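You operate a simulated robot arm through the tools that you are given. There is no shell and no other tool. Be economical: measure what you need, move in short steps, check, and stop when the job is done.

The job below is to be done with a simulated robot arm. You get a single attempt, and the scene is never put back.

Task
Switch on, pump the cylinder up to about 120 bar and shut the red valve to hold it.
Fine: set the dial to about 120 bar; stop the pump last; no oil spilt.

It is judged by the outcome, as a careful person would: the job done as asked, and still so three seconds after it is handed in. It fails if anything else is knocked over, pushed out of place, dropped, spilled or broken.

Robot
A 6-joint arm with a two-finger gripper, fixed in place. Base frame: the origin is at the foot of the arm, x ahead of it, y to its left, z up. Readings come in m, rad, newtons and seconds.
Its first joint turns from -2.897 to 2.897 rad. Payload 2.45 kg.
Tool frame: the origin (TCP) lies between the finger pads and is the grasp point; the fingertips stand 0.02 m ahead of it; z points along the fingers, y is the line along which they close. Largest opening 0.14 m; the body of the gripper starts 0.168 m behind the TCP.
Orientation is that of the tool frame in the base frame, as a unit quaternion [w, x, y, z]. With the fingers straight down and closing along the base's y, the tool's x points along the base's -x, its y along +y and its z along -z.

Tools
- The arm moves only by the tool move_arm. Its argument "deltas" is text: rows parted by semicolons, each of 7 numbers parted by spaces: the opening in per cent of the stroke, from 0 (shut) to 100 (fully open), then the shift along the base's x, y, z in units of 100 mm (1.0 is 100 mm), then the turn, a rotation vector about the base's x, y, z in units of 60 degrees (1.0 is 60 degrees). In form: jaw dx dy dz wx wy wz; .... A call has 1 to 10 rows; each row is the pose to reach, as a shift and turn from the pose commanded when the call began. A call with a number of a shift or a turn outside -1 to 1 is refused whole. Rows are played at 5 a second. More than 0.05 m and 0.15 rad between two rows, or a gripper value outside its range, and nothing of the call is played. Where a pose cannot be reached the arm comes as near as it can. A force on the tool above 90 N (or 10 N above the force at the start of the call, whichever is more), or a blocked arm, ends the call early, and 0.2 s more pass. Each finger travels about 0.045 m/s and halts on what it meets, pressing with about 27 N; the grip force reading is that of the motor and also rises with nothing between the fingers. The clock runs only during rows and for 0.2 s after the last one: add rows that repeat a pose to give the fingers time. The reply holds the time, the measured pose of the TCP, the force on the tool along the base axes, the opening and the grip force, in the units named above and with some noise, with the torque about the TCP (base axes, N m) and any sound that the robot's microphone picked up.
- Cameras (640 x 400 px; columns grow to the right, rows downward): "scene" is fixed at [0.0417, 0.4993, 1.3519]; the picture's right is [-0.04, -1.00, 0.00], its down [-0.59, 0.02, -0.81] and it looks along [0.81, -0.03, -0.59] (base axes); focal length 266 px, centre (320, 200). "wrist" rides on the gripper at [0.078, 0.011, -0.209] in the tool frame; the picture's right is [-0.14, 0.99, 0.00], its down [-0.92, -0.13, -0.37] and it looks along [-0.37, -0.05, 0.93] (tool axes); focal length 280 px, centre (320, 200). There is no depth. A picture from a camera that has moved, and an enlarged one, comes with that camera's place and axes in the base frame and with its lens. The place of the scene camera against the robot may be out by one fixed shift of up to 0.018 m in any direction.
- grab_frame(camera): a new picture of that camera. The clock stands still meanwhile.
- close_up(camera, box): a new picture of the part [left, top, right, bottom] of that camera's present view, enlarged. The clock stands still meanwhile.
- hand_in(): hands the job in; it is judged then, once.

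Work in short steps. Places have to be worked out from the pictures, the camera data and where the tool is seen: move nearer, look again, correct. Check each grasp and each placing, and mend what went wrong. You have 120 turns and 64 pictures in all, those below and enlarged ones among them. Open the gripper and draw the arm clear of the work before you hand the job in, unless the task says otherwise; then end with one line.

The tools are called by a JSON object that holds its "api" and its "payload". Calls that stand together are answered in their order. move_arm: Moves the arm, as the interface text tells. Its arguments: {"type":"object","properties":{"deltas":{"type":"string"}},"required":["deltas"]} The other tools are called the same way: grab_frame (camera) takes a picture; close_up (camera, box) takes an enlarged picture of a part of a camera's view; hand_in () hands the job in.

At the start:

```text
clock: 0.0
tool_pos: [0.7838, 0.0863, 1.1506]
tool_rot: [0.0, -0.001, 1.0, 0.001]
wrist_force: [1.0, -0.6, 0.2]
moment: [-0.04, -0.01, 0.01]
gripper_width: 0.14
gripper_force: 0.1
```

scene: 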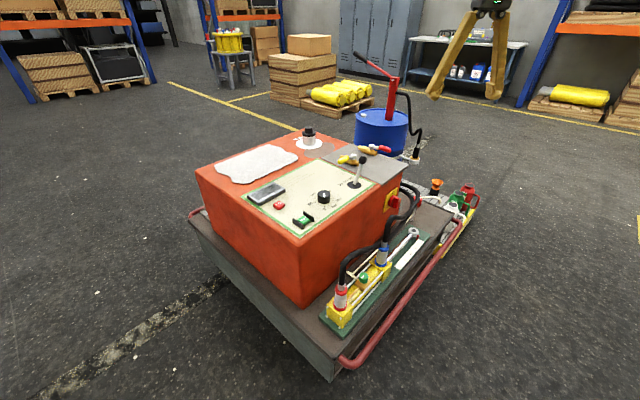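
wrist: 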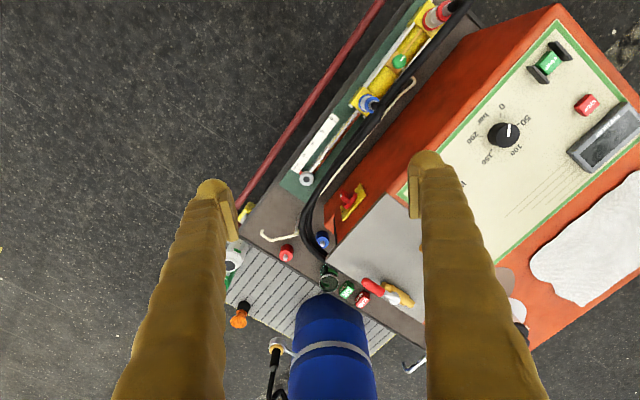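

I start by looking closely at the panel and at the valve area.

{"api": "close_up", "payload": {"camera": "scene", "box": [230, 120, 420, 240]}}

{"api": "close_up", "payload": {"camera": "scene", "box": [320, 160, 490, 340]}}

{"api": "close_up", "payload": {"camera": "wrist", "box": [220, 0, 640, 400]}}

```text
3.33 times, centred on (325, 180) of scene
camera zoom: at [0.0417, 0.4993, 1.3519], right [-0.04, -1.0, 0.0], down [-0.59, 0.02, -0.81], along [0.81, -0.03, -0.59], focal length 885 px, centre (303, 267)
```

zoom: 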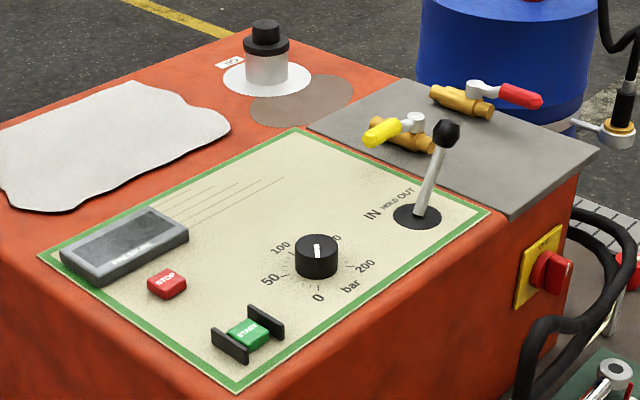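

```text
2.22 times, centred on (405, 250) of scene
camera zoom: at [0.0417, 0.4993, 1.3519], right [-0.04, -1.0, 0.0], down [-0.59, 0.02, -0.81], along [0.81, -0.03, -0.59], focal length 590 px, centre (131, 89)
```

zoom: 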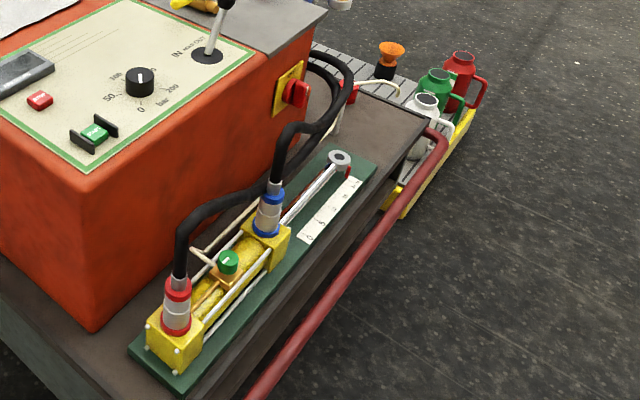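

```text
1.00 times, centred on (430, 200) of wrist (not enlarged: the box is as wide or as high as the picture)
camera zoom: at [0.7068, 0.0956, 1.3607], right [0.14, 0.99, 0.0], down [0.92, -0.13, 0.37], along [0.37, -0.05, -0.93], focal length 280 px, centre (210, 200)
```

zoom: 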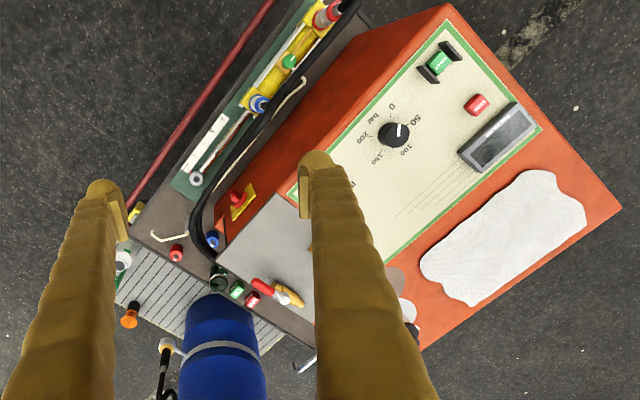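

The controls are: main switch on the side face, START/STOP, dial, IN/HOLD/OUT lever, and yellow and red ball valves at about x 1.2. I move in to read them better.

{"api": "move_arm", "payload": {"deltas": "100 0.3 0.3 -0.2 0 0 0; 100 0.6 0.5 -0.4 0 0 0; 100 0.9 0.7 -0.6 0 0 0; 100 1 0.8 -0.8 0 0 0"}}

{"api": "grab_frame", "payload": {"camera": "wrist"}}

```text
clock: 1.0
tool_pos: [0.8853, 0.1633, 1.0711]
tool_rot: [0.002, 0.0, 1.0, 0.0]
wrist_force: [0.0, 0.0, 0.6]
moment: [0.01, 0.0, 0.01]
gripper_width: 0.1399
gripper_force: 0.0
```

```text
58 pictures are left
camera wrist: at [0.8069, 0.1746, 1.2813], right [0.14, 0.99, 0.0], down [0.92, -0.13, 0.37], along [0.37, -0.05, -0.93], focal length 280 px, centre (320, 200)
```

wrist: 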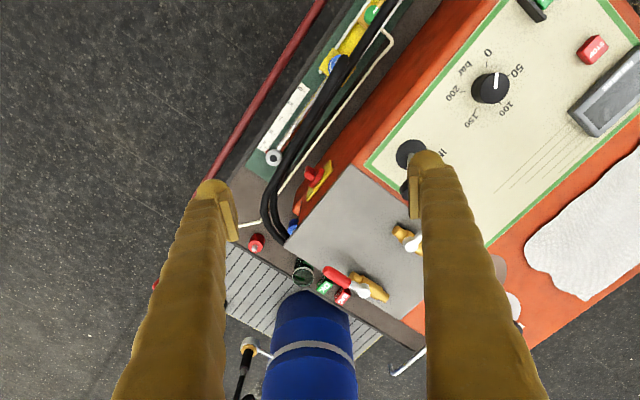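

I zoom on the dial, the valves and the items at the far end of the deck.

{"api": "close_up", "payload": {"camera": "wrist", "box": [430, 30, 550, 140]}}

{"api": "close_up", "payload": {"camera": "wrist", "box": [230, 150, 430, 320]}}

{"api": "close_up", "payload": {"camera": "scene", "box": [320, 130, 420, 220]}}

```text
3.64 times, centred on (490, 85) of wrist
camera zoom: at [0.8069, 0.1746, 1.2813], right [0.14, 0.99, 0.0], down [0.92, -0.13, 0.37], along [0.37, -0.05, -0.93], focal length 1020 px, centre (-298, 618)
```

zoom: 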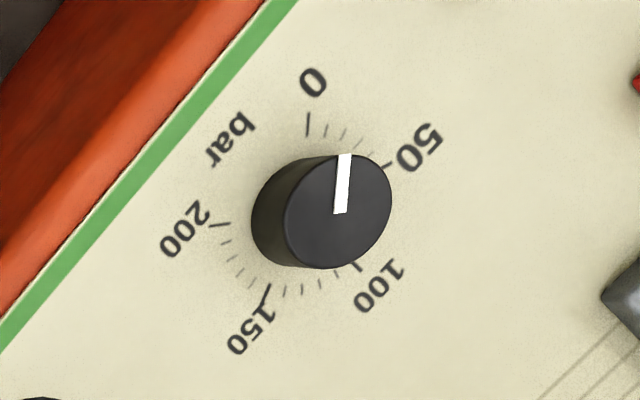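

```text
2.35 times, centred on (330, 235) of wrist
camera zoom: at [0.8069, 0.1746, 1.2813], right [0.14, 0.99, 0.0], down [0.92, -0.13, 0.37], along [0.37, -0.05, -0.93], focal length 660 px, centre (296, 118)
```

zoom: 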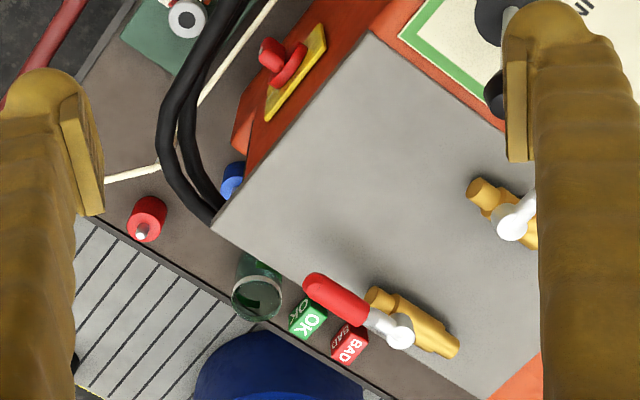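

```text
4.44 times, centred on (370, 175) of scene
camera zoom: at [0.0417, 0.4993, 1.3519], right [-0.04, -1.0, 0.0], down [-0.59, 0.02, -0.81], along [0.81, -0.03, -0.59], focal length 1180 px, centre (98, 311)
```

zoom: 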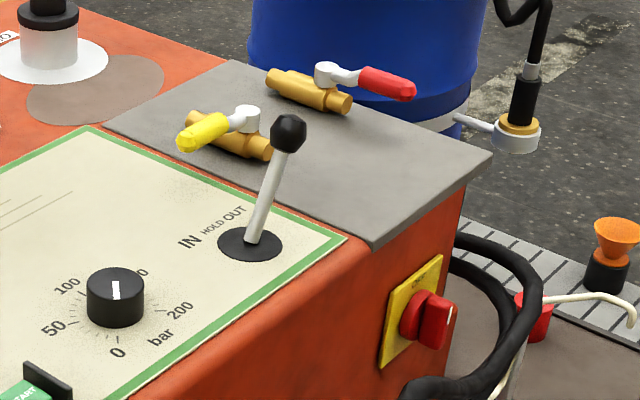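

Yellow looks closed (handle across its body), red open (handle in line). I need the lever position unobstructed, so I shift left so that it shows between the fingers.

{"api": "move_arm", "payload": {"deltas": "100 0 0.4 -0.2 0 0 0; 100 0 0.8 -0.3 0 0 0; 100 0 1 -0.4 0 0 0"}}

{"api": "close_up", "payload": {"camera": "wrist", "box": [200, 0, 460, 330]}}

{"api": "grab_frame", "payload": {"camera": "wrist"}}

```text
clock: 1.8
tool_pos: [0.8835, 0.2656, 1.0319]
tool_rot: [-0.001, 0.0, 1.0, 0.001]
wrist_force: [-1.0, -0.1, -0.1]
moment: [0.01, -0.03, -0.02]
gripper_width: 0.1402
gripper_force: 0.1
```

```text
1.21 times, centred on (330, 165) of wrist
camera zoom: at [0.807, 0.2757, 1.2415], right [0.14, 0.99, 0.0], down [0.92, -0.13, 0.37], along [0.37, -0.05, -0.93], focal length 340 px, centre (308, 242)
```

zoom: 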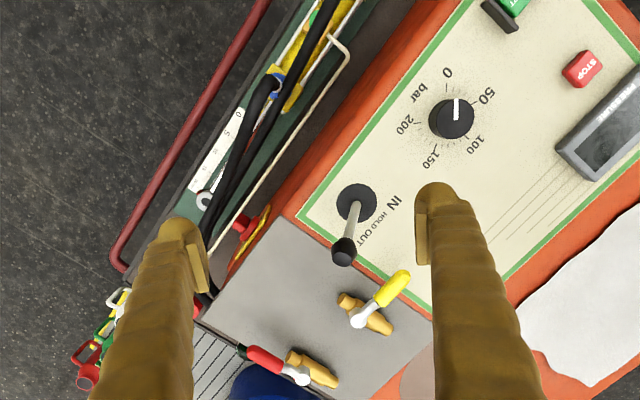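

```text
53 pictures are left
camera wrist: at [0.807, 0.2757, 1.2415], right [0.14, 0.99, 0.0], down [0.92, -0.13, 0.37], along [0.37, -0.05, -0.93], focal length 280 px, centre (320, 200)
```

wrist: 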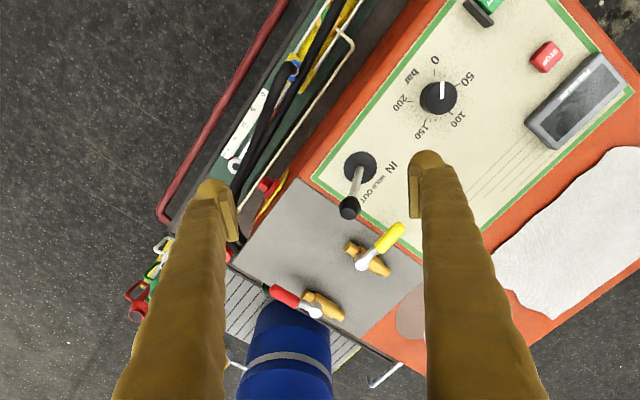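

The lever leans about 20° towards OUT. I check the hoses and deck for loose couplings before any pumping.

{"api": "close_up", "payload": {"camera": "scene", "box": [380, 170, 480, 240]}}

{"api": "close_up", "payload": {"camera": "scene", "box": [320, 220, 430, 330]}}

{"api": "close_up", "payload": {"camera": "wrist", "box": [410, 0, 640, 160]}}

```text
5.71 times, centred on (430, 205) of scene
camera zoom: at [0.0417, 0.4993, 1.3519], right [-0.04, -1.0, 0.0], down [-0.59, 0.02, -0.81], along [0.81, -0.03, -0.59], focal length 1517 px, centre (-309, 171)
```

zoom: 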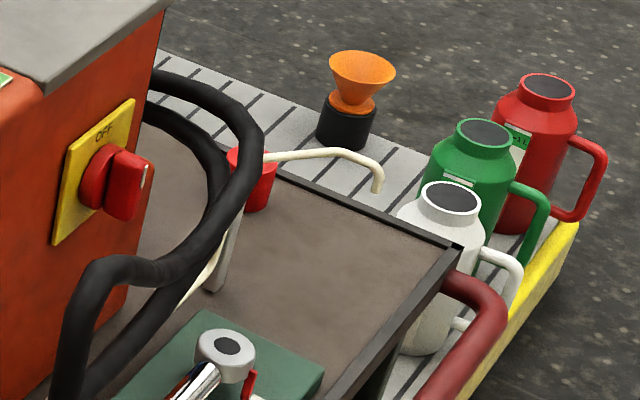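

```text
3.64 times, centred on (375, 275) of scene
camera zoom: at [0.0417, 0.4993, 1.3519], right [-0.04, -1.0, 0.0], down [-0.59, 0.02, -0.81], along [0.81, -0.03, -0.59], focal length 966 px, centre (120, -73)
```

zoom: 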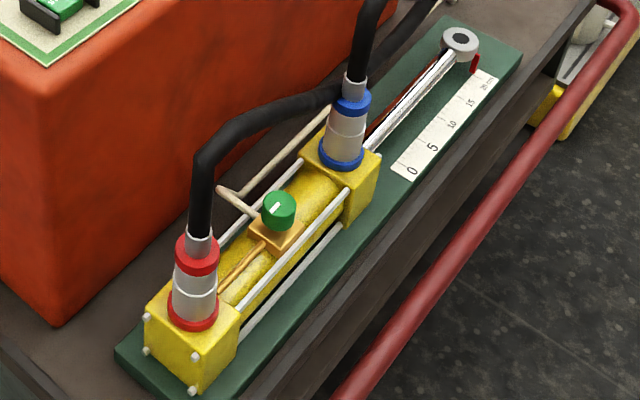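

```text
2.50 times, centred on (525, 80) of wrist
camera zoom: at [0.807, 0.2757, 1.2415], right [0.14, 0.99, 0.0], down [0.92, -0.13, 0.37], along [0.37, -0.05, -0.93], focal length 701 px, centre (-192, 500)
```

zoom: 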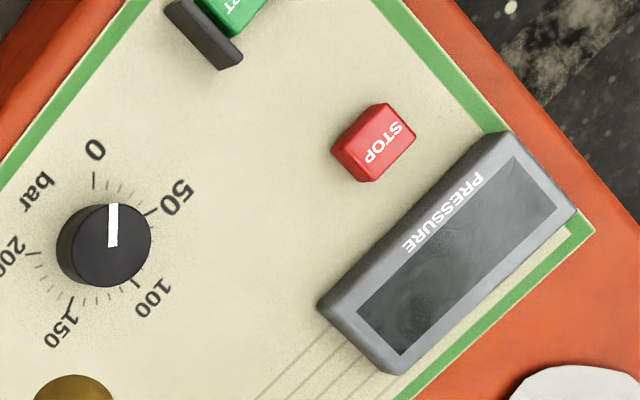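

There is a green bleed-type knob on the cylinder with a cream tube ending open at the deck edge. I look closely at it and at the main switch.

{"api": "close_up", "payload": {"camera": "scene", "box": [335, 255, 395, 315]}}

{"api": "close_up", "payload": {"camera": "scene", "box": [380, 180, 412, 216]}}

```text
6.67 times, centred on (365, 285) of scene
camera zoom: at [0.0417, 0.4993, 1.3519], right [-0.04, -1.0, 0.0], down [-0.59, 0.02, -0.81], along [0.81, -0.03, -0.59], focal length 1770 px, centre (20, -367)
```

zoom: 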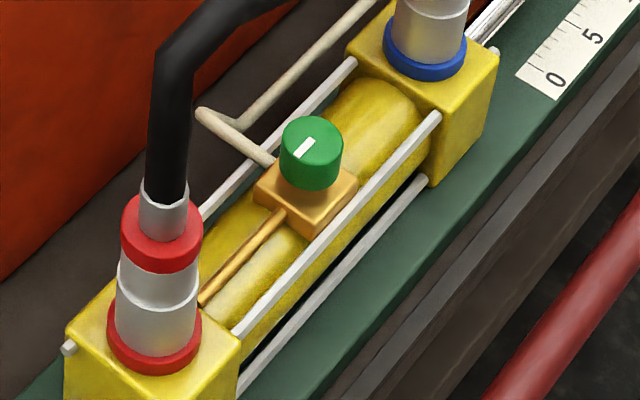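

```text
11.11 times, centred on (396, 198) of scene
camera zoom: at [0.0417, 0.4993, 1.3519], right [-0.04, -1.0, 0.0], down [-0.59, 0.02, -0.81], along [0.81, -0.03, -0.59], focal length 2950 px, centre (-524, 222)
```

zoom: 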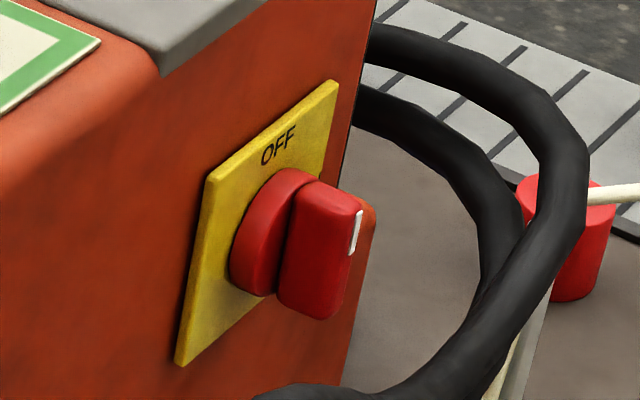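

I go over the cylinder to inspect the green knob from nearer.

{"api": "move_arm", "payload": {"deltas": "100 -0.4 0.1 0 0 0 0; 100 -0.8 0.2 0 0 0 0; 100 -1 0.3 0 0 0 0"}}

{"api": "move_arm", "payload": {"deltas": "100 -0.4 0 -0.25 0 0 0; 100 -0.8 0.1 -0.5 0 0 0; 100 -1 0.2 -0.7 0 0 0"}}

{"api": "grab_frame", "payload": {"camera": "wrist"}}

```text
clock: 2.6
tool_pos: [0.7858, 0.2941, 1.0318]
tool_rot: [0.0, 0.0, 1.0, 0.0]
wrist_force: [0.6, 0.5, 0.2]
moment: [0.01, -0.01, 0.03]
gripper_width: 0.1401
gripper_force: 0.0
```

```text
clock: 3.4
tool_pos: [0.6824, 0.3139, 0.9612]
tool_rot: [0.0, 0.0, 1.0, 0.001]
wrist_force: [0.6, -0.3, 0.0]
moment: [-0.01, 0.03, 0.02]
gripper_width: 0.14
gripper_force: 0.1
```

```text
47 pictures are left
camera wrist: at [0.605, 0.3251, 1.1712], right [0.14, 0.99, 0.0], down [0.92, -0.13, 0.37], along [0.37, -0.05, -0.93], focal length 280 px, centre (320, 200)
```

wrist: 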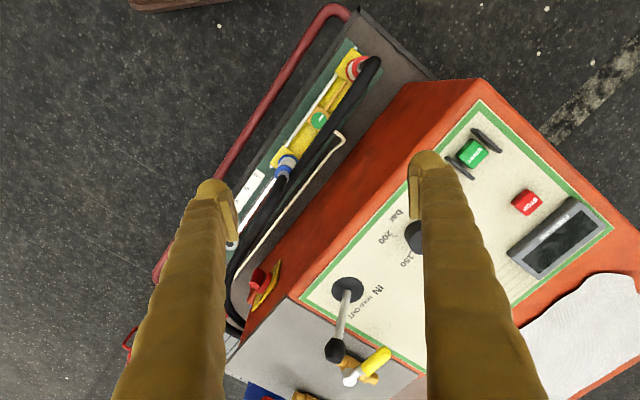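

{"api": "close_up", "payload": {"camera": "wrist", "box": [270, 40, 390, 180]}}

{"api": "close_up", "payload": {"camera": "wrist", "box": [220, 160, 320, 300]}}

```text
2.86 times, centred on (330, 110) of wrist
camera zoom: at [0.605, 0.3251, 1.1712], right [0.14, 0.99, 0.0], down [0.92, -0.13, 0.37], along [0.37, -0.05, -0.93], focal length 801 px, centre (291, 457)
```

zoom: 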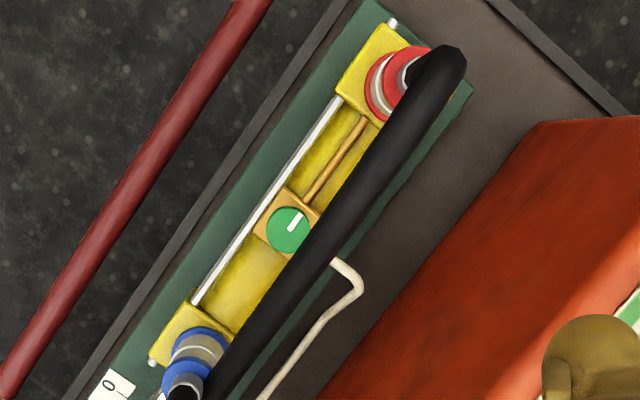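

```text
2.86 times, centred on (270, 230) of wrist
camera zoom: at [0.605, 0.3251, 1.1712], right [0.14, 0.99, 0.0], down [0.92, -0.13, 0.37], along [0.37, -0.05, -0.93], focal length 801 px, centre (463, 114)
```

zoom: 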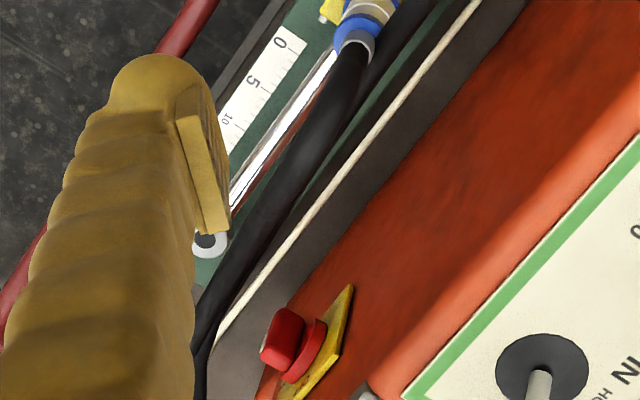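

The face with the main switch runs diagonally: its outward normal is about (-0.70, -0.72), and the switch is near (1.0, 0.13, 0.635). Hoses pass just in front of and below it, so I'll push the handle from above with closed fingers. I turn the tool 45.7° and head there, high up.

{"api": "move_arm", "payload": {"deltas": "100 0.15 -0.1 0.1 0 0 0.12; 80 0.3 -0.2 0.1 0 0 0.24; 60 0.45 -0.3 0.1 0 0 0.36; 40 0.6 -0.4 0.1 0 0 0.48; 20 0.75 -0.5 0.1 0 0 0.6; 0 0.9 -0.6 0.1 0 0 0.7; 0 1 -0.7 0.1 0 0 0.762; 0 1 -0.7 0.1 0 0 0.762"}}

{"api": "move_arm", "payload": {"deltas": "0 0.3 -0.1 0 0 0 0; 0 0.6 -0.2 0 0 0 0; 0 0.9 -0.4 0 0 0 0; 0 1 -0.5 0 0 0 0"}}

{"api": "grab_frame", "payload": {"camera": "wrist"}}

```text
clock: 5.2
tool_pos: [0.7847, 0.2453, 0.9703]
tool_rot: [0.0, -0.389, 0.921, 0.0]
wrist_force: [0.7, -0.4, -0.5]
moment: [0.01, 0.0, -0.02]
gripper_width: 0.0032
gripper_force: 0.0
```

```text
clock: 6.2
tool_pos: [0.8841, 0.1956, 0.9712]
tool_rot: [0.001, -0.388, 0.922, 0.0]
wrist_force: [-0.1, -0.2, -0.4]
moment: [0.01, -0.02, 0.03]
gripper_width: 0.0
gripper_force: 26.9
```

```text
44 pictures are left
camera wrist: at [0.823, 0.1465, 1.1816], right [-0.61, 0.79, 0.0], down [0.73, 0.57, 0.37], along [0.29, 0.23, -0.93], focal length 280 px, centre (320, 200)
```

wrist: 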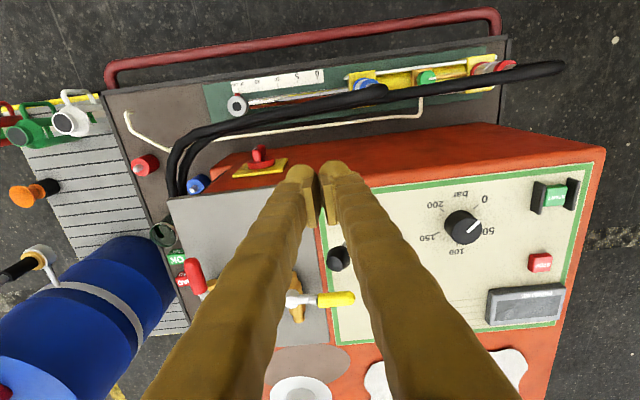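

The new view confirms the switch at about (0.994, 0.13). I descend to just left of the handle's top end.

{"api": "move_arm", "payload": {"deltas": "0 0.3 -0.1 -0.3 0 0 0; 0 0.6 -0.2 -0.6 0 0 0; 0 0.8 -0.29 -1 0 0 0"}}

{"api": "move_arm", "payload": {"deltas": "0 0 0 -0.4 0 0 0; 0 0 0 -0.8 0 0 0; 0 0 0 -1 0 0 0"}}

{"api": "grab_frame", "payload": {"camera": "wrist"}}

{"api": "close_up", "payload": {"camera": "scene", "box": [350, 150, 430, 230]}}

```text
clock: 7.0
tool_pos: [0.9661, 0.1682, 0.8715]
tool_rot: [0.0, -0.388, 0.922, 0.0]
wrist_force: [-0.6, 0.0, 0.9]
moment: [-0.04, 0.03, -0.01]
gripper_width: 0.0003
gripper_force: 27.1
```

```text
clock: 8.0
tool_pos: [0.9656, 0.1659, 0.7769]
tool_rot: [0.001, -0.389, 0.921, 0.0]
wrist_force: [-14.7, -4.0, 19.2]
moment: [0.17, -0.12, 0.09]
gripper_width: 0.0001
gripper_force: 29.3
stopped in row 3: the force on the tool passed its limit at 96 N (the readings are from after the stop); the commanded pose is now the measured one
```

```text
43 pictures are left
camera wrist: at [0.9034, 0.1177, 0.9869], right [-0.61, 0.79, 0.0], down [0.73, 0.57, 0.37], along [0.29, 0.23, -0.93], focal length 280 px, centre (320, 200)
```

wrist: 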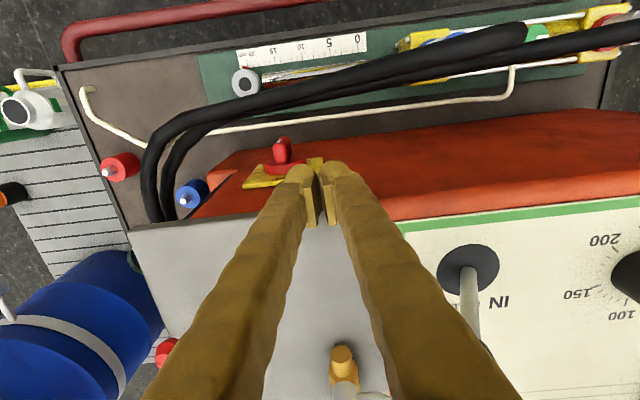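

```text
5.00 times, centred on (390, 190) of scene
camera zoom: at [0.0417, 0.4993, 1.3519], right [-0.04, -1.0, 0.0], down [-0.59, 0.02, -0.81], along [0.81, -0.03, -0.59], focal length 1328 px, centre (-30, 250)
```

zoom: 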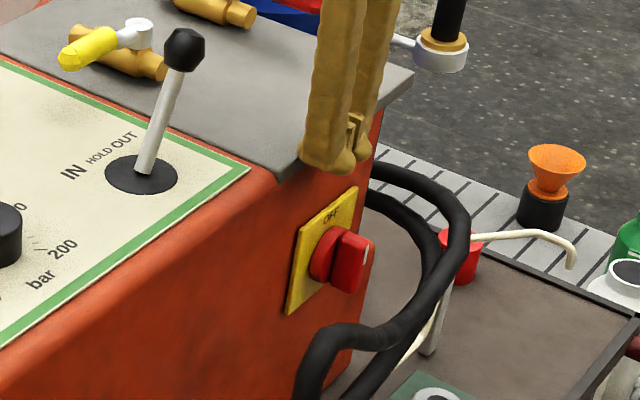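

The fingers met the edge of the grey plate: they were about 25 mm too far in. I lift, shift outwards along the face normal and descend again.

{"api": "move_arm", "payload": {"deltas": "0 0 0 0.15 0 0 0; 0 -0.17 -0.15 0.15 0 0 0; 0 -0.17 -0.15 -0.2 0 0 0; 0 -0.17 -0.15 -0.5 0 0 0"}}

{"api": "grab_frame", "payload": {"camera": "wrist"}}

{"api": "close_up", "payload": {"camera": "scene", "box": [350, 150, 430, 230]}}

```text
clock: 8.9
tool_pos: [0.9491, 0.1541, 0.7266]
tool_rot: [0.002, -0.388, 0.922, 0.0]
wrist_force: [-0.3, 0.3, 0.1]
moment: [-0.01, -0.01, -0.03]
gripper_width: 0.0
gripper_force: 29.8
```

```text
41 pictures are left
camera wrist: at [0.887, 0.1045, 0.9363], right [-0.61, 0.79, 0.0], down [0.73, 0.57, 0.37], along [0.3, 0.23, -0.93], focal length 280 px, centre (320, 200)
```

wrist: 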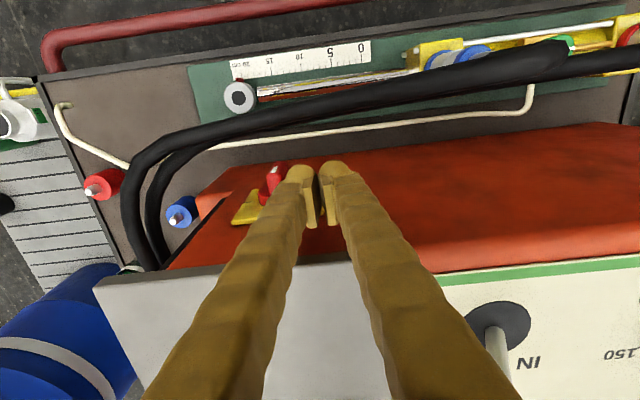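

```text
5.00 times, centred on (390, 190) of scene
camera zoom: at [0.0417, 0.4993, 1.3519], right [-0.04, -1.0, 0.0], down [-0.59, 0.02, -0.81], along [0.81, -0.03, -0.59], focal length 1328 px, centre (-30, 250)
```

zoom: 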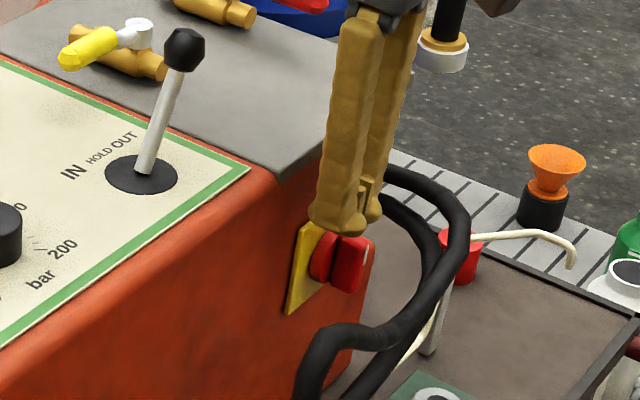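

The fingertips are just left of the handle, about 2 cm clear. I lower them to the top end of the handle and push right in small steps.

{"api": "move_arm", "payload": {"deltas": "0 0 0 -0.3 0 0 0; 0 0 0 -0.55 0 0 0; 0 0.1 -0.1 -0.55 0 0 0; 0 0.2 -0.195 -0.55 0 0 0; 0 0.25 -0.245 -0.55 0 0 0"}}

{"api": "close_up", "payload": {"camera": "scene", "box": [365, 165, 425, 225]}}

```text
clock: 10.2
tool_pos: [0.9733, 0.1279, 0.6721]
tool_rot: [0.001, -0.388, 0.922, -0.001]
wrist_force: [0.1, 0.4, -0.6]
moment: [0.04, 0.0, -0.01]
gripper_width: 0.0
gripper_force: 29.5
```

```text
6.67 times, centred on (395, 195) of scene
camera zoom: at [0.0417, 0.4993, 1.3519], right [-0.04, -1.0, 0.0], down [-0.59, 0.02, -0.81], along [0.81, -0.03, -0.59], focal length 1770 px, centre (-180, 233)
```

zoom: 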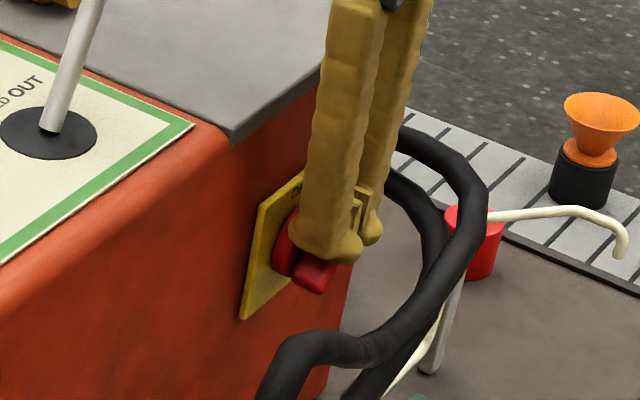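

The handle seems to be turning. I go on to the right and then down, to lay it over fully.

{"api": "move_arm", "payload": {"deltas": "0 0.08 -0.08 0 0 0 0; 0 0.15 -0.15 0 0 0 0; 0 0.22 -0.22 -0.02 0 0 0; 0 0.25 -0.25 -0.08 0 0 0; 0 0.25 -0.25 -0.14 0 0 0"}}

{"api": "close_up", "payload": {"camera": "scene", "box": [365, 165, 425, 225]}}

```text
clock: 11.3
tool_pos: [0.9984, 0.1036, 0.6621]
tool_rot: [0.003, -0.389, 0.921, 0.0]
wrist_force: [-29.4, 3.4, 73.6]
moment: [0.69, 1.03, 0.29]
gripper_width: 0.0001
gripper_force: 29.3
```

```text
6.67 times, centred on (395, 195) of scene
camera zoom: at [0.0417, 0.4993, 1.3519], right [-0.04, -1.0, 0.0], down [-0.59, 0.02, -0.81], along [0.81, -0.03, -0.59], focal length 1770 px, centre (-180, 233)
```

zoom: 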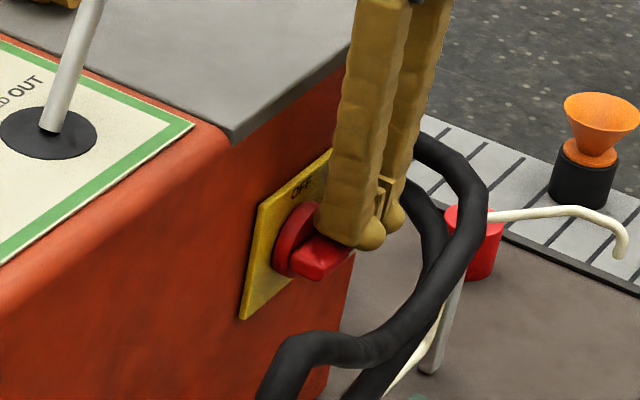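

The handle is level and pressing on a stop (74 N). I back off upwards and check the switch and the display.

{"api": "move_arm", "payload": {"deltas": "0 0 0 0.3 0 0 0; 0 -0.05 -0.05 0.7 0 0 0; 0 -0.1 -0.1 1 0 0 0"}}

{"api": "close_up", "payload": {"camera": "scene", "box": [365, 165, 425, 225]}}

{"api": "close_up", "payload": {"camera": "scene", "box": [240, 160, 340, 240]}}

```text
clock: 12.2
tool_pos: [0.9884, 0.0926, 0.7548]
tool_rot: [0.002, -0.389, 0.921, 0.0]
wrist_force: [0.6, -0.1, -0.2]
moment: [-0.02, 0.0, 0.02]
gripper_width: 0.0
gripper_force: 29.2
```

```text
6.67 times, centred on (395, 195) of scene
camera zoom: at [0.0417, 0.4993, 1.3519], right [-0.04, -1.0, 0.0], down [-0.59, 0.02, -0.81], along [0.81, -0.03, -0.59], focal length 1770 px, centre (-180, 233)
```

zoom: 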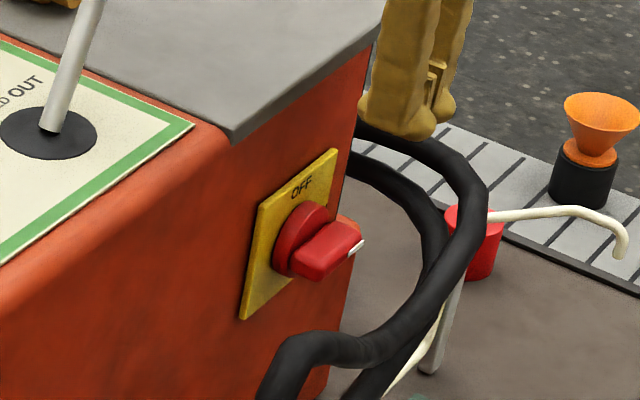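

```text
5.00 times, centred on (290, 200) of scene
camera zoom: at [0.0417, 0.4993, 1.3519], right [-0.04, -1.0, 0.0], down [-0.59, 0.02, -0.81], along [0.81, -0.03, -0.59], focal length 1328 px, centre (470, 200)
```

zoom: 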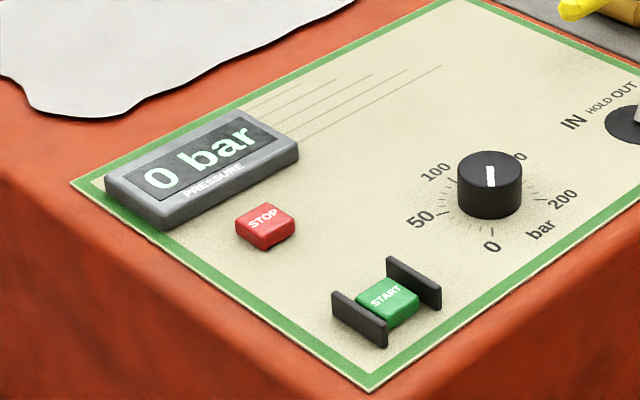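

Power is on and the display reads 0 bar. The dial mark points at about 0, so it needs roughly 155° clockwise. I climb clear of the lever and go over the dial, opening the gripper partly.

{"api": "move_arm", "payload": {"deltas": "0 0 0 0.4 0 0 0; 0 0 0 0.8 0 0 0; 0 0 0 1 0 0 0"}}

{"api": "move_arm", "payload": {"deltas": "20 -0.1 0.3 0.4 0 0 0; 40 -0.2 0.6 0.8 0 0 0; 60 -0.3 1 1 0 0 0"}}

{"api": "move_arm", "payload": {"deltas": "60 -0.2 0.4 0 0 0 0; 60 -0.4 0.8 0 0 0 0; 60 -0.5 1 0 0 0 0"}}

{"api": "move_arm", "payload": {"deltas": "60 -0.2 0.4 0 0 0 0; 60 -0.4 0.8 0 0 0 0; 60 -0.5 1 0 0 0 0; 60 -0.5 1 0 0 0 0"}}

{"api": "grab_frame", "payload": {"camera": "wrist"}}

```text
clock: 12.9
tool_pos: [0.9886, 0.0925, 0.8566]
tool_rot: [0.0, -0.388, 0.922, 0.0]
wrist_force: [0.3, 0.2, -0.3]
moment: [0.0, 0.03, -0.02]
gripper_width: 0.0002
gripper_force: 29.7
```

```text
refused: row 1 steps farther than a row can; nothing moved
```

```text
clock: 13.8
tool_pos: [0.9396, 0.1938, 0.8593]
tool_rot: [0.002, -0.388, 0.922, 0.0]
wrist_force: [1.0, 0.0, -0.4]
moment: [0.0, 0.0, 0.02]
gripper_width: 0.0697
gripper_force: 0.0
```

```text
clock: 14.8
tool_pos: [0.89, 0.2925, 0.8583]
tool_rot: [0.002, -0.389, 0.921, 0.0]
wrist_force: [0.6, -0.6, -0.1]
moment: [-0.01, -0.02, 0.0]
gripper_width: 0.0841
gripper_force: 0.1
```

```text
35 pictures are left
camera wrist: at [0.8284, 0.2425, 1.0669], right [-0.61, 0.79, 0.0], down [0.73, 0.57, 0.37], along [0.29, 0.23, -0.93], focal length 280 px, centre (320, 200)
```

wrist: 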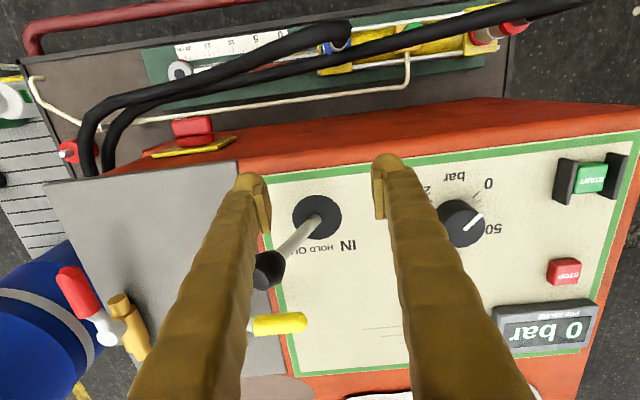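

One row was refused, so I passed lower than I meant to. There was no contact, but the left finger is near the lever knob. I rise straight up first.

{"api": "move_arm", "payload": {"deltas": "60 0 0 0.4 0 0 0; 60 0 0 0.8 0 0 0; 60 0 0 1 0 0 0"}}

```text
clock: 15.6
tool_pos: [0.8877, 0.2925, 0.9581]
tool_rot: [0.002, -0.389, 0.921, 0.0]
wrist_force: [-0.2, 0.4, 0.3]
moment: [-0.02, 0.01, -0.01]
gripper_width: 0.0839
gripper_force: 0.1
```

Now over the dial at about (0.845, 0.461), turning the tool a further 24° to leave room for the clockwise turn.

{"api": "move_arm", "payload": {"deltas": "60 -0.1 0.4 0 0 0 0.1; 60 -0.2 0.8 0 0 0 0.2; 60 -0.25 1 0 0 0 0.3; 60 -0.25 1 0 0 0 0.4"}}

{"api": "move_arm", "payload": {"deltas": "60 -0.1 0.3 -0.3 0 0 0; 60 -0.18 0.685 -0.5 0 0 0; 60 -0.18 0.685 -0.9 0 0 0; 60 -0.18 0.685 -0.9 0 0 0"}}

{"api": "grab_frame", "payload": {"camera": "wrist"}}

{"api": "close_up", "payload": {"camera": "scene", "box": [270, 140, 370, 220]}}

```text
clock: 16.6
tool_pos: [0.8642, 0.3926, 0.9571]
tool_rot: [0.002, -0.573, 0.82, 0.0]
wrist_force: [0.1, 0.4, -0.3]
moment: [0.0, 0.0, -0.02]
gripper_width: 0.084
gripper_force: 0.0
```

```text
clock: 17.6
tool_pos: [0.8466, 0.4603, 0.8672]
tool_rot: [0.002, -0.571, 0.821, 0.0]
wrist_force: [-0.7, 0.3, -0.6]
moment: [-0.01, 0.0, 0.02]
gripper_width: 0.0839
gripper_force: 0.0
```

```text
34 pictures are left
camera wrist: at [0.8094, 0.391, 1.0771], right [-0.88, 0.47, 0.0], down [0.44, 0.82, 0.37], along [0.18, 0.33, -0.93], focal length 280 px, centre (320, 200)
```

wrist: 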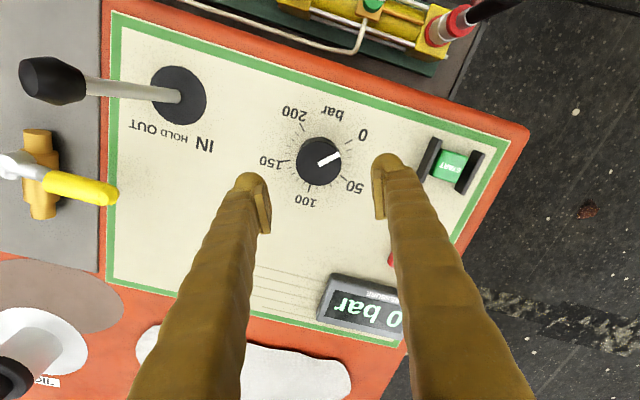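

```text
5.00 times, centred on (320, 180) of scene
camera zoom: at [0.0417, 0.4993, 1.3519], right [-0.04, -1.0, 0.0], down [-0.59, 0.02, -0.81], along [0.81, -0.03, -0.59], focal length 1328 px, centre (320, 300)
```

zoom: 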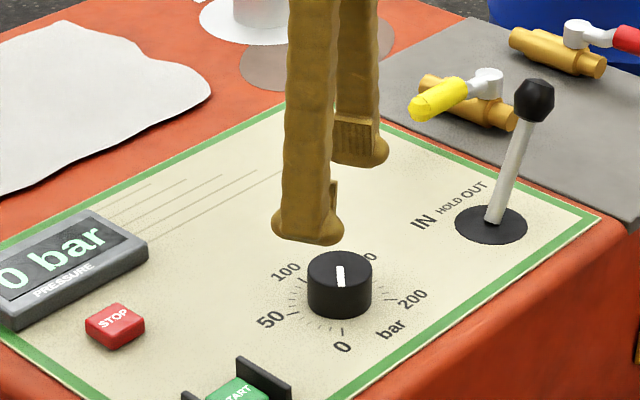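

The dial is centred at about (0.848, 0.457). I zoom on it to measure the scale angles.

{"api": "close_up", "payload": {"camera": "wrist", "box": [250, 95, 390, 215]}}

```text
3.33 times, centred on (320, 155) of wrist
camera zoom: at [0.8094, 0.391, 1.0771], right [-0.88, 0.47, 0.0], down [0.44, 0.82, 0.37], along [0.18, 0.33, -0.93], focal length 935 px, centre (320, 350)
```

zoom: 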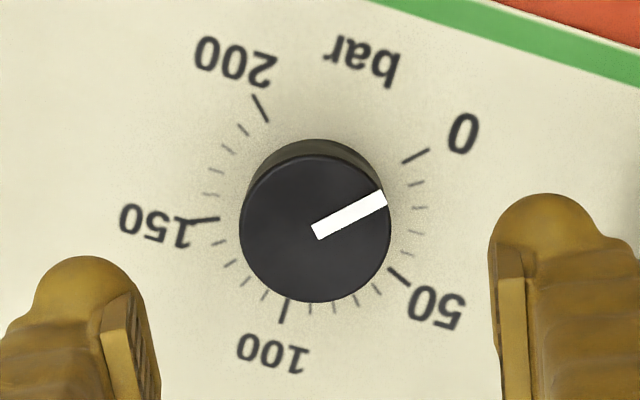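

The scale is 67.5° per 50 bar and the mark sits at 0, so 120 bar is 162° clockwise. I descend and grip the knob.

{"api": "move_arm", "payload": {"deltas": "60 0.01 -0.035 -0.3 0 0 0; 60 0.01 -0.035 -0.6 0 0 0; 60 0.01 -0.035 -0.83 0 0 0; 30 0.01 -0.035 -0.83 0 0 0; 20 0.01 -0.035 -0.83 0 0 0; 20 0.01 -0.035 -0.83 0 0 0; 20 0.01 -0.035 -0.83 0 0 0"}}

```text
clock: 19.1
tool_pos: [0.8457, 0.4581, 0.784]
tool_rot: [0.001, -0.572, 0.821, 0.0]
wrist_force: [-18.7, 7.9, 0.2]
moment: [0.13, 0.13, -0.08]
gripper_width: 0.0462
gripper_force: 38.1
```

Gripped (46 mm). I turn clockwise 54° in small rows, easing the centre by 2 mm.

{"api": "move_arm", "payload": {"deltas": "20 -0.018 0.01 0 0 0 -0.12; 20 -0.018 0.01 0 0 0 -0.25; 20 -0.018 0.01 0 0 0 -0.38; 20 -0.018 0.01 0 0 0 -0.51; 20 -0.018 0.01 0 0 0 -0.64; 20 -0.018 0.01 0 0 0 -0.77; 20 -0.018 0.01 0 0 0 -0.9; 20 -0.018 0.01 0 0 0 -0.9"}}

{"api": "close_up", "payload": {"camera": "wrist", "box": [220, 70, 420, 250]}}

```text
clock: 20.9
tool_pos: [0.8457, 0.4568, 0.7847]
tool_rot: [0.001, -0.135, 0.991, -0.002]
wrist_force: [31.0, -58.8, 12.6]
moment: [-0.84, -0.44, 0.14]
gripper_width: 0.0462
gripper_force: 44.8
```

```text
2.22 times, centred on (320, 160) of wrist
camera zoom: at [0.7683, 0.4458, 0.9943], right [-0.13, 0.99, 0.0], down [0.92, 0.13, 0.37], along [0.37, 0.05, -0.93], focal length 623 px, centre (320, 289)
```

zoom: 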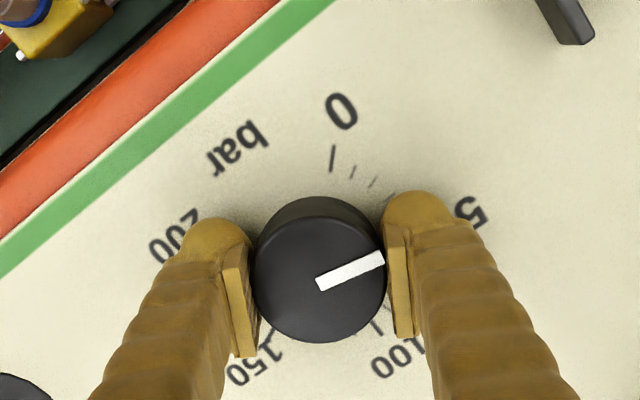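

The mark moved 54° with the grip, to about 42 bar. The side force shows the tool slightly off centre, so I re-centre while turning another 54°.

{"api": "move_arm", "payload": {"deltas": "20 0.01 -0.03 0 0 0 0; 20 0.01 -0.03 0 0 0 -0.12; 20 0.01 -0.03 0 0 0 -0.25; 20 0.01 -0.03 0 0 0 -0.38; 20 0.01 -0.03 0 0 0 -0.51; 20 0.01 -0.03 0 0 0 -0.64; 20 0.01 -0.03 0 0 0 -0.77; 20 0.01 -0.03 0 0 0 -0.9; 20 0.01 -0.03 0 0 0 -0.9"}}

```text
clock: 22.9
tool_pos: [0.8451, 0.4563, 0.7846]
tool_rot: [0.002, 0.329, 0.944, -0.002]
wrist_force: [1.6, -31.9, 28.1]
moment: [-0.37, 0.12, 0.04]
gripper_width: 0.0463
gripper_force: 45.0
```

108° done. I make the last 54°.

{"api": "move_arm", "payload": {"deltas": "20 0 -0.02 0 0 0 -0.12; 20 0 -0.02 0 0 0 -0.25; 20 0 -0.02 0 0 0 -0.38; 20 0 -0.02 0 0 0 -0.51; 20 0 -0.02 0 0 0 -0.64; 20 0 -0.02 0 0 0 -0.77; 20 0 -0.02 0 0 0 -0.9; 20 0 -0.02 0 0 0 -0.9"}}

{"api": "move_arm", "payload": {"deltas": "60 0 0 0 0 0 0; 60 0 0 0 0 0 0; 60 0 0 0 0 0 0; 60 0 0 0.4 0 0 0; 60 0 0 0.8 0 0 0; 60 0 0 0.9 0 0 0"}}

{"api": "close_up", "payload": {"camera": "wrist", "box": [250, 95, 390, 215]}}

```text
clock: 24.8
tool_pos: [0.8446, 0.4535, 0.7838]
tool_rot: [0.0, 0.721, 0.693, -0.003]
wrist_force: [-28.1, 33.6, 20.0]
moment: [0.43, 0.65, 0.01]
gripper_width: 0.046
gripper_force: 44.8
```

```text
clock: 26.1
tool_pos: [0.8459, 0.4542, 0.8761]
tool_rot: [0.001, 0.721, 0.693, -0.001]
wrist_force: [-0.1, -0.1, -0.6]
moment: [-0.01, 0.01, -0.03]
gripper_width: 0.0843
gripper_force: 0.0
```

```text
3.33 times, centred on (320, 155) of wrist
camera zoom: at [0.8624, 0.5312, 1.0852], right [0.98, -0.18, 0.0], down [-0.16, -0.91, 0.37], along [-0.07, -0.37, -0.93], focal length 935 px, centre (320, 350)
```

zoom: 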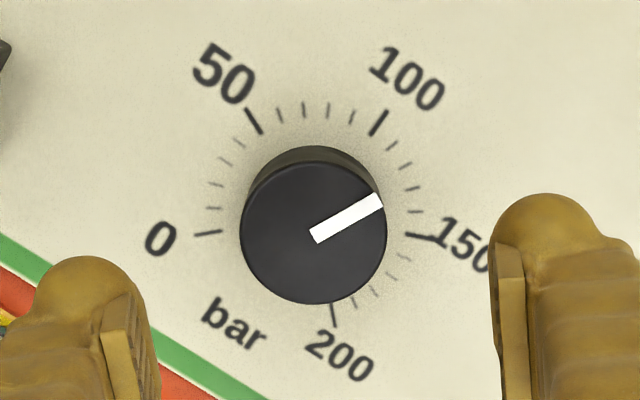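

The dial mark is on 120. Next is START: I turn back to the 45.7° orientation, close the fingers and move over the button at about (0.722, 0.532).

{"api": "move_arm", "payload": {"deltas": "60 -0.05 0.04 0.1 0 0 0.12; 40 -0.1 0.08 0.1 0 0 0.25; 20 -0.15 0.12 0.1 0 0 0.38; 0 -0.2 0.16 0.1 0 0 0.51; 0 -0.25 0.2 0.1 0 0 0.64; 0 -0.3 0.24 0.1 0 0 0.77; 0 -0.35 0.28 0.1 0 0 0.9; 0 -0.4 0.32 0.1 0 0 1.0"}}

{"api": "move_arm", "payload": {"deltas": "0 -0.05 0.03 0 0 0 0.12; 0 -0.1 0.06 0 0 0 0.25; 0 -0.15 0.1 0 0 0 0.38; 0 -0.2 0.14 0 0 0 0.51; 0 -0.25 0.18 0 0 0 0.64; 0 -0.3 0.22 0 0 0 0.77; 0 -0.35 0.26 0 0 0 0.9; 0 -0.4 0.3 0 0 0 1.0"}}

{"api": "move_arm", "payload": {"deltas": "0 -0.2 0.07 0 0 0 0.1; 0 -0.4 0.14 0 0 0 0.2; 0 -0.42 0.15 0 0 0 0.3; 0 -0.42 0.15 0 0 0 0.3"}}

{"api": "grab_frame", "payload": {"camera": "wrist"}}

{"api": "close_up", "payload": {"camera": "scene", "box": [250, 160, 350, 240]}}

```text
clock: 27.9
tool_pos: [0.806, 0.4852, 0.8854]
tool_rot: [0.001, 0.277, 0.961, -0.001]
wrist_force: [0.0, -0.4, -0.5]
moment: [0.02, -0.01, 0.03]
gripper_width: 0.0003
gripper_force: 27.4
```

```text
clock: 29.8
tool_pos: [0.7673, 0.5164, 0.8839]
tool_rot: [0.002, -0.241, 0.971, 0.0]
wrist_force: [0.2, -0.2, -1.1]
moment: [0.0, -0.01, -0.03]
gripper_width: 0.0002
gripper_force: 27.2
```

```text
clock: 30.8
tool_pos: [0.7258, 0.5297, 0.8833]
tool_rot: [0.002, -0.388, 0.921, 0.0]
wrist_force: [0.1, -0.2, -0.2]
moment: [0.0, 0.01, -0.01]
gripper_width: 0.0
gripper_force: 27.1
```

```text
29 pictures are left
camera wrist: at [0.6636, 0.4807, 1.093], right [-0.61, 0.79, 0.0], down [0.73, 0.57, 0.37], along [0.29, 0.23, -0.93], focal length 280 px, centre (320, 200)
```

wrist: 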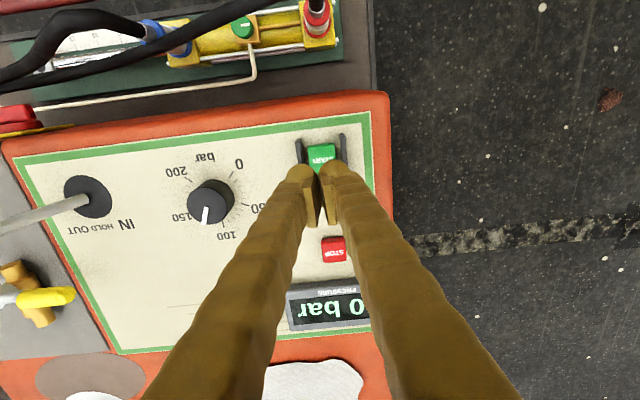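

```text
5.00 times, centred on (300, 200) of scene
camera zoom: at [0.0417, 0.4993, 1.3519], right [-0.04, -1.0, 0.0], down [-0.59, 0.02, -0.81], along [0.81, -0.03, -0.59], focal length 1328 px, centre (420, 200)
```

zoom: 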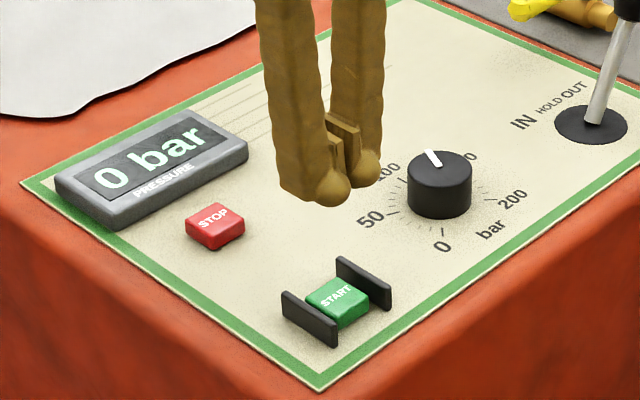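

Guards flank START with a gap of about 44 mm. I'll press with a single finger (the +u one), the gripper at 80 mm and the other finger hanging outside the console edge. I lower to just above and look.

{"api": "move_arm", "payload": {"deltas": "57 -0.2 0.17 0 0 0 0; 57 -0.39 0.33 0 0 0 0; 57 -0.39 0.33 -0.3 0 0 0; 57 -0.39 0.33 -0.6 0 0 0; 57 -0.39 0.33 -0.75 0 0 0"}}

{"api": "grab_frame", "payload": {"camera": "wrist"}}

{"api": "close_up", "payload": {"camera": "scene", "box": [250, 160, 350, 240]}}

```text
clock: 31.9
tool_pos: [0.6837, 0.5641, 0.8089]
tool_rot: [0.002, -0.388, 0.922, 0.0]
wrist_force: [-0.6, 1.4, 0.2]
moment: [-0.02, -0.01, -0.01]
gripper_width: 0.0797
gripper_force: 0.1
```

```text
27 pictures are left
camera wrist: at [0.6224, 0.5136, 1.0183], right [-0.61, 0.79, 0.0], down [0.73, 0.57, 0.37], along [0.29, 0.23, -0.93], focal length 280 px, centre (320, 200)
```

wrist: 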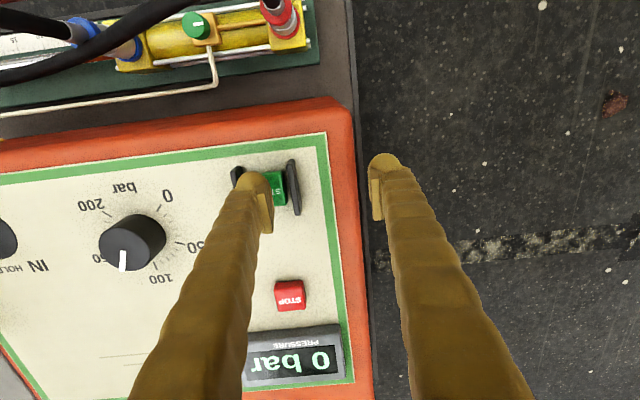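

```text
5.00 times, centred on (300, 200) of scene
camera zoom: at [0.0417, 0.4993, 1.3519], right [-0.04, -1.0, 0.0], down [-0.59, 0.02, -0.81], along [0.81, -0.03, -0.59], focal length 1328 px, centre (420, 200)
```

zoom: 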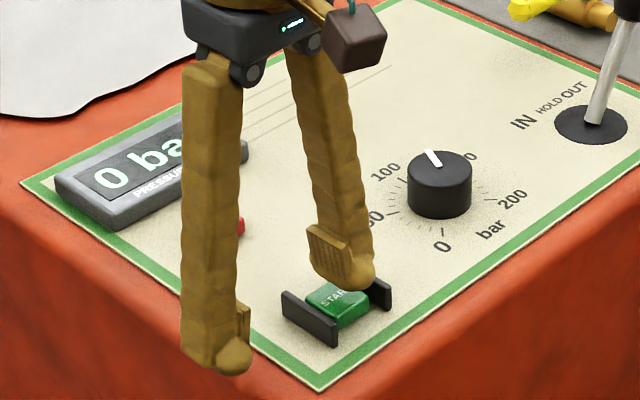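

The finger is over START, within about 3 mm. I press down in small steps.

{"api": "move_arm", "payload": {"deltas": "57 0 0 -0.15 0 0 0; 57 0 0 -0.25 0 0 0; 57 0 0 -0.3 0 0 0; 57 0 0 -0.34 0 0 0; 57 0 0 -0.2 0 0 0; 57 0 0 0 0 0 0"}}

{"api": "close_up", "payload": {"camera": "scene", "box": [250, 160, 350, 240]}}

```text
clock: 33.4
tool_pos: [0.6849, 0.5634, 0.8089]
tool_rot: [0.002, -0.388, 0.922, -0.002]
wrist_force: [-0.1, 0.1, -0.3]
moment: [0.01, 0.0, -0.02]
gripper_width: 0.0796
gripper_force: 0.0
heard: click
```

```text
5.00 times, centred on (300, 200) of scene
camera zoom: at [0.0417, 0.4993, 1.3519], right [-0.04, -1.0, 0.0], down [-0.59, 0.02, -0.81], along [0.81, -0.03, -0.59], focal length 1328 px, centre (420, 200)
```

zoom: 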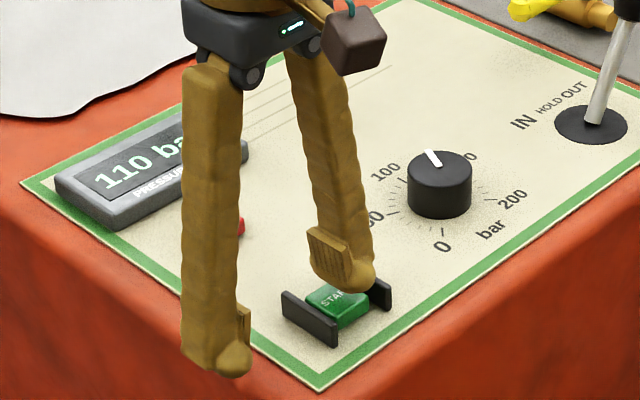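

The display already reads 110 bar and rising, so the pump runs and pressure holds. I raise, close the fingers and turn back to the default orientation on the way to the red valve (pivot about (1.20, 0.21, 0.815), handle pointing at (-0.7, -0.7)).

{"api": "move_arm", "payload": {"deltas": "57 0 0 0.4 0 0 0; 40 0.1 -0.1 0.8 0 0 -0.12; 20 0.3 -0.3 1 0 0 -0.25; 0 0.5 -0.5 1 0 0 -0.38; 0 0.7 -0.7 1 0 0 -0.51; 0 0.9 -0.9 1 0 0 -0.64; 0 1 -1 1 0 0 -0.762; 0 1 -1 1 0 0 -0.762"}}

{"api": "move_arm", "payload": {"deltas": "0 0.3 -0.3 0.1 0 -0.1 0; 0 0.5 -0.6 0.2 0 -0.2 0; 0 0.8 -0.9 0.3 0 -0.3 0; 0 1 -1 0.4 0 -0.4 0"}}

{"api": "close_up", "payload": {"camera": "scene", "box": [230, 130, 430, 250]}}

```text
clock: 35.1
tool_pos: [0.7846, 0.4642, 0.9089]
tool_rot: [0.001, 0.0, 1.0, -0.002]
wrist_force: [0.2, 1.3, -0.1]
moment: [-0.03, 0.0, -0.03]
gripper_width: 0.0001
gripper_force: 27.2
```

```text
clock: 36.1
tool_pos: [0.8855, 0.3616, 0.9491]
tool_rot: [0.21, 0.0, 0.978, -0.001]
wrist_force: [-0.1, 0.9, -0.6]
moment: [-0.01, 0.01, -0.01]
gripper_width: 0.0
gripper_force: 26.9
```

```text
3.20 times, centred on (330, 190) of scene
camera zoom: at [0.0417, 0.4993, 1.3519], right [-0.04, -1.0, 0.0], down [-0.59, 0.02, -0.81], along [0.81, -0.03, -0.59], focal length 850 px, centre (288, 232)
```

zoom: 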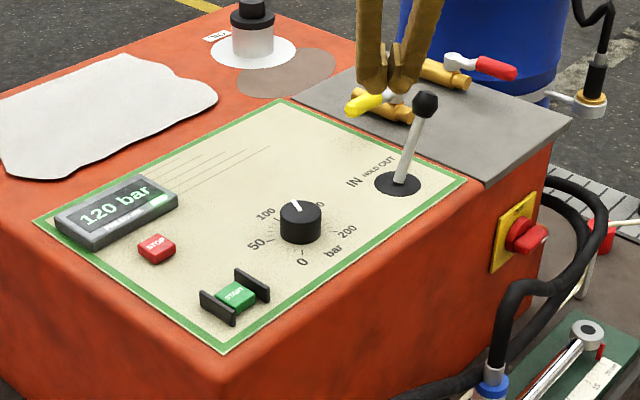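

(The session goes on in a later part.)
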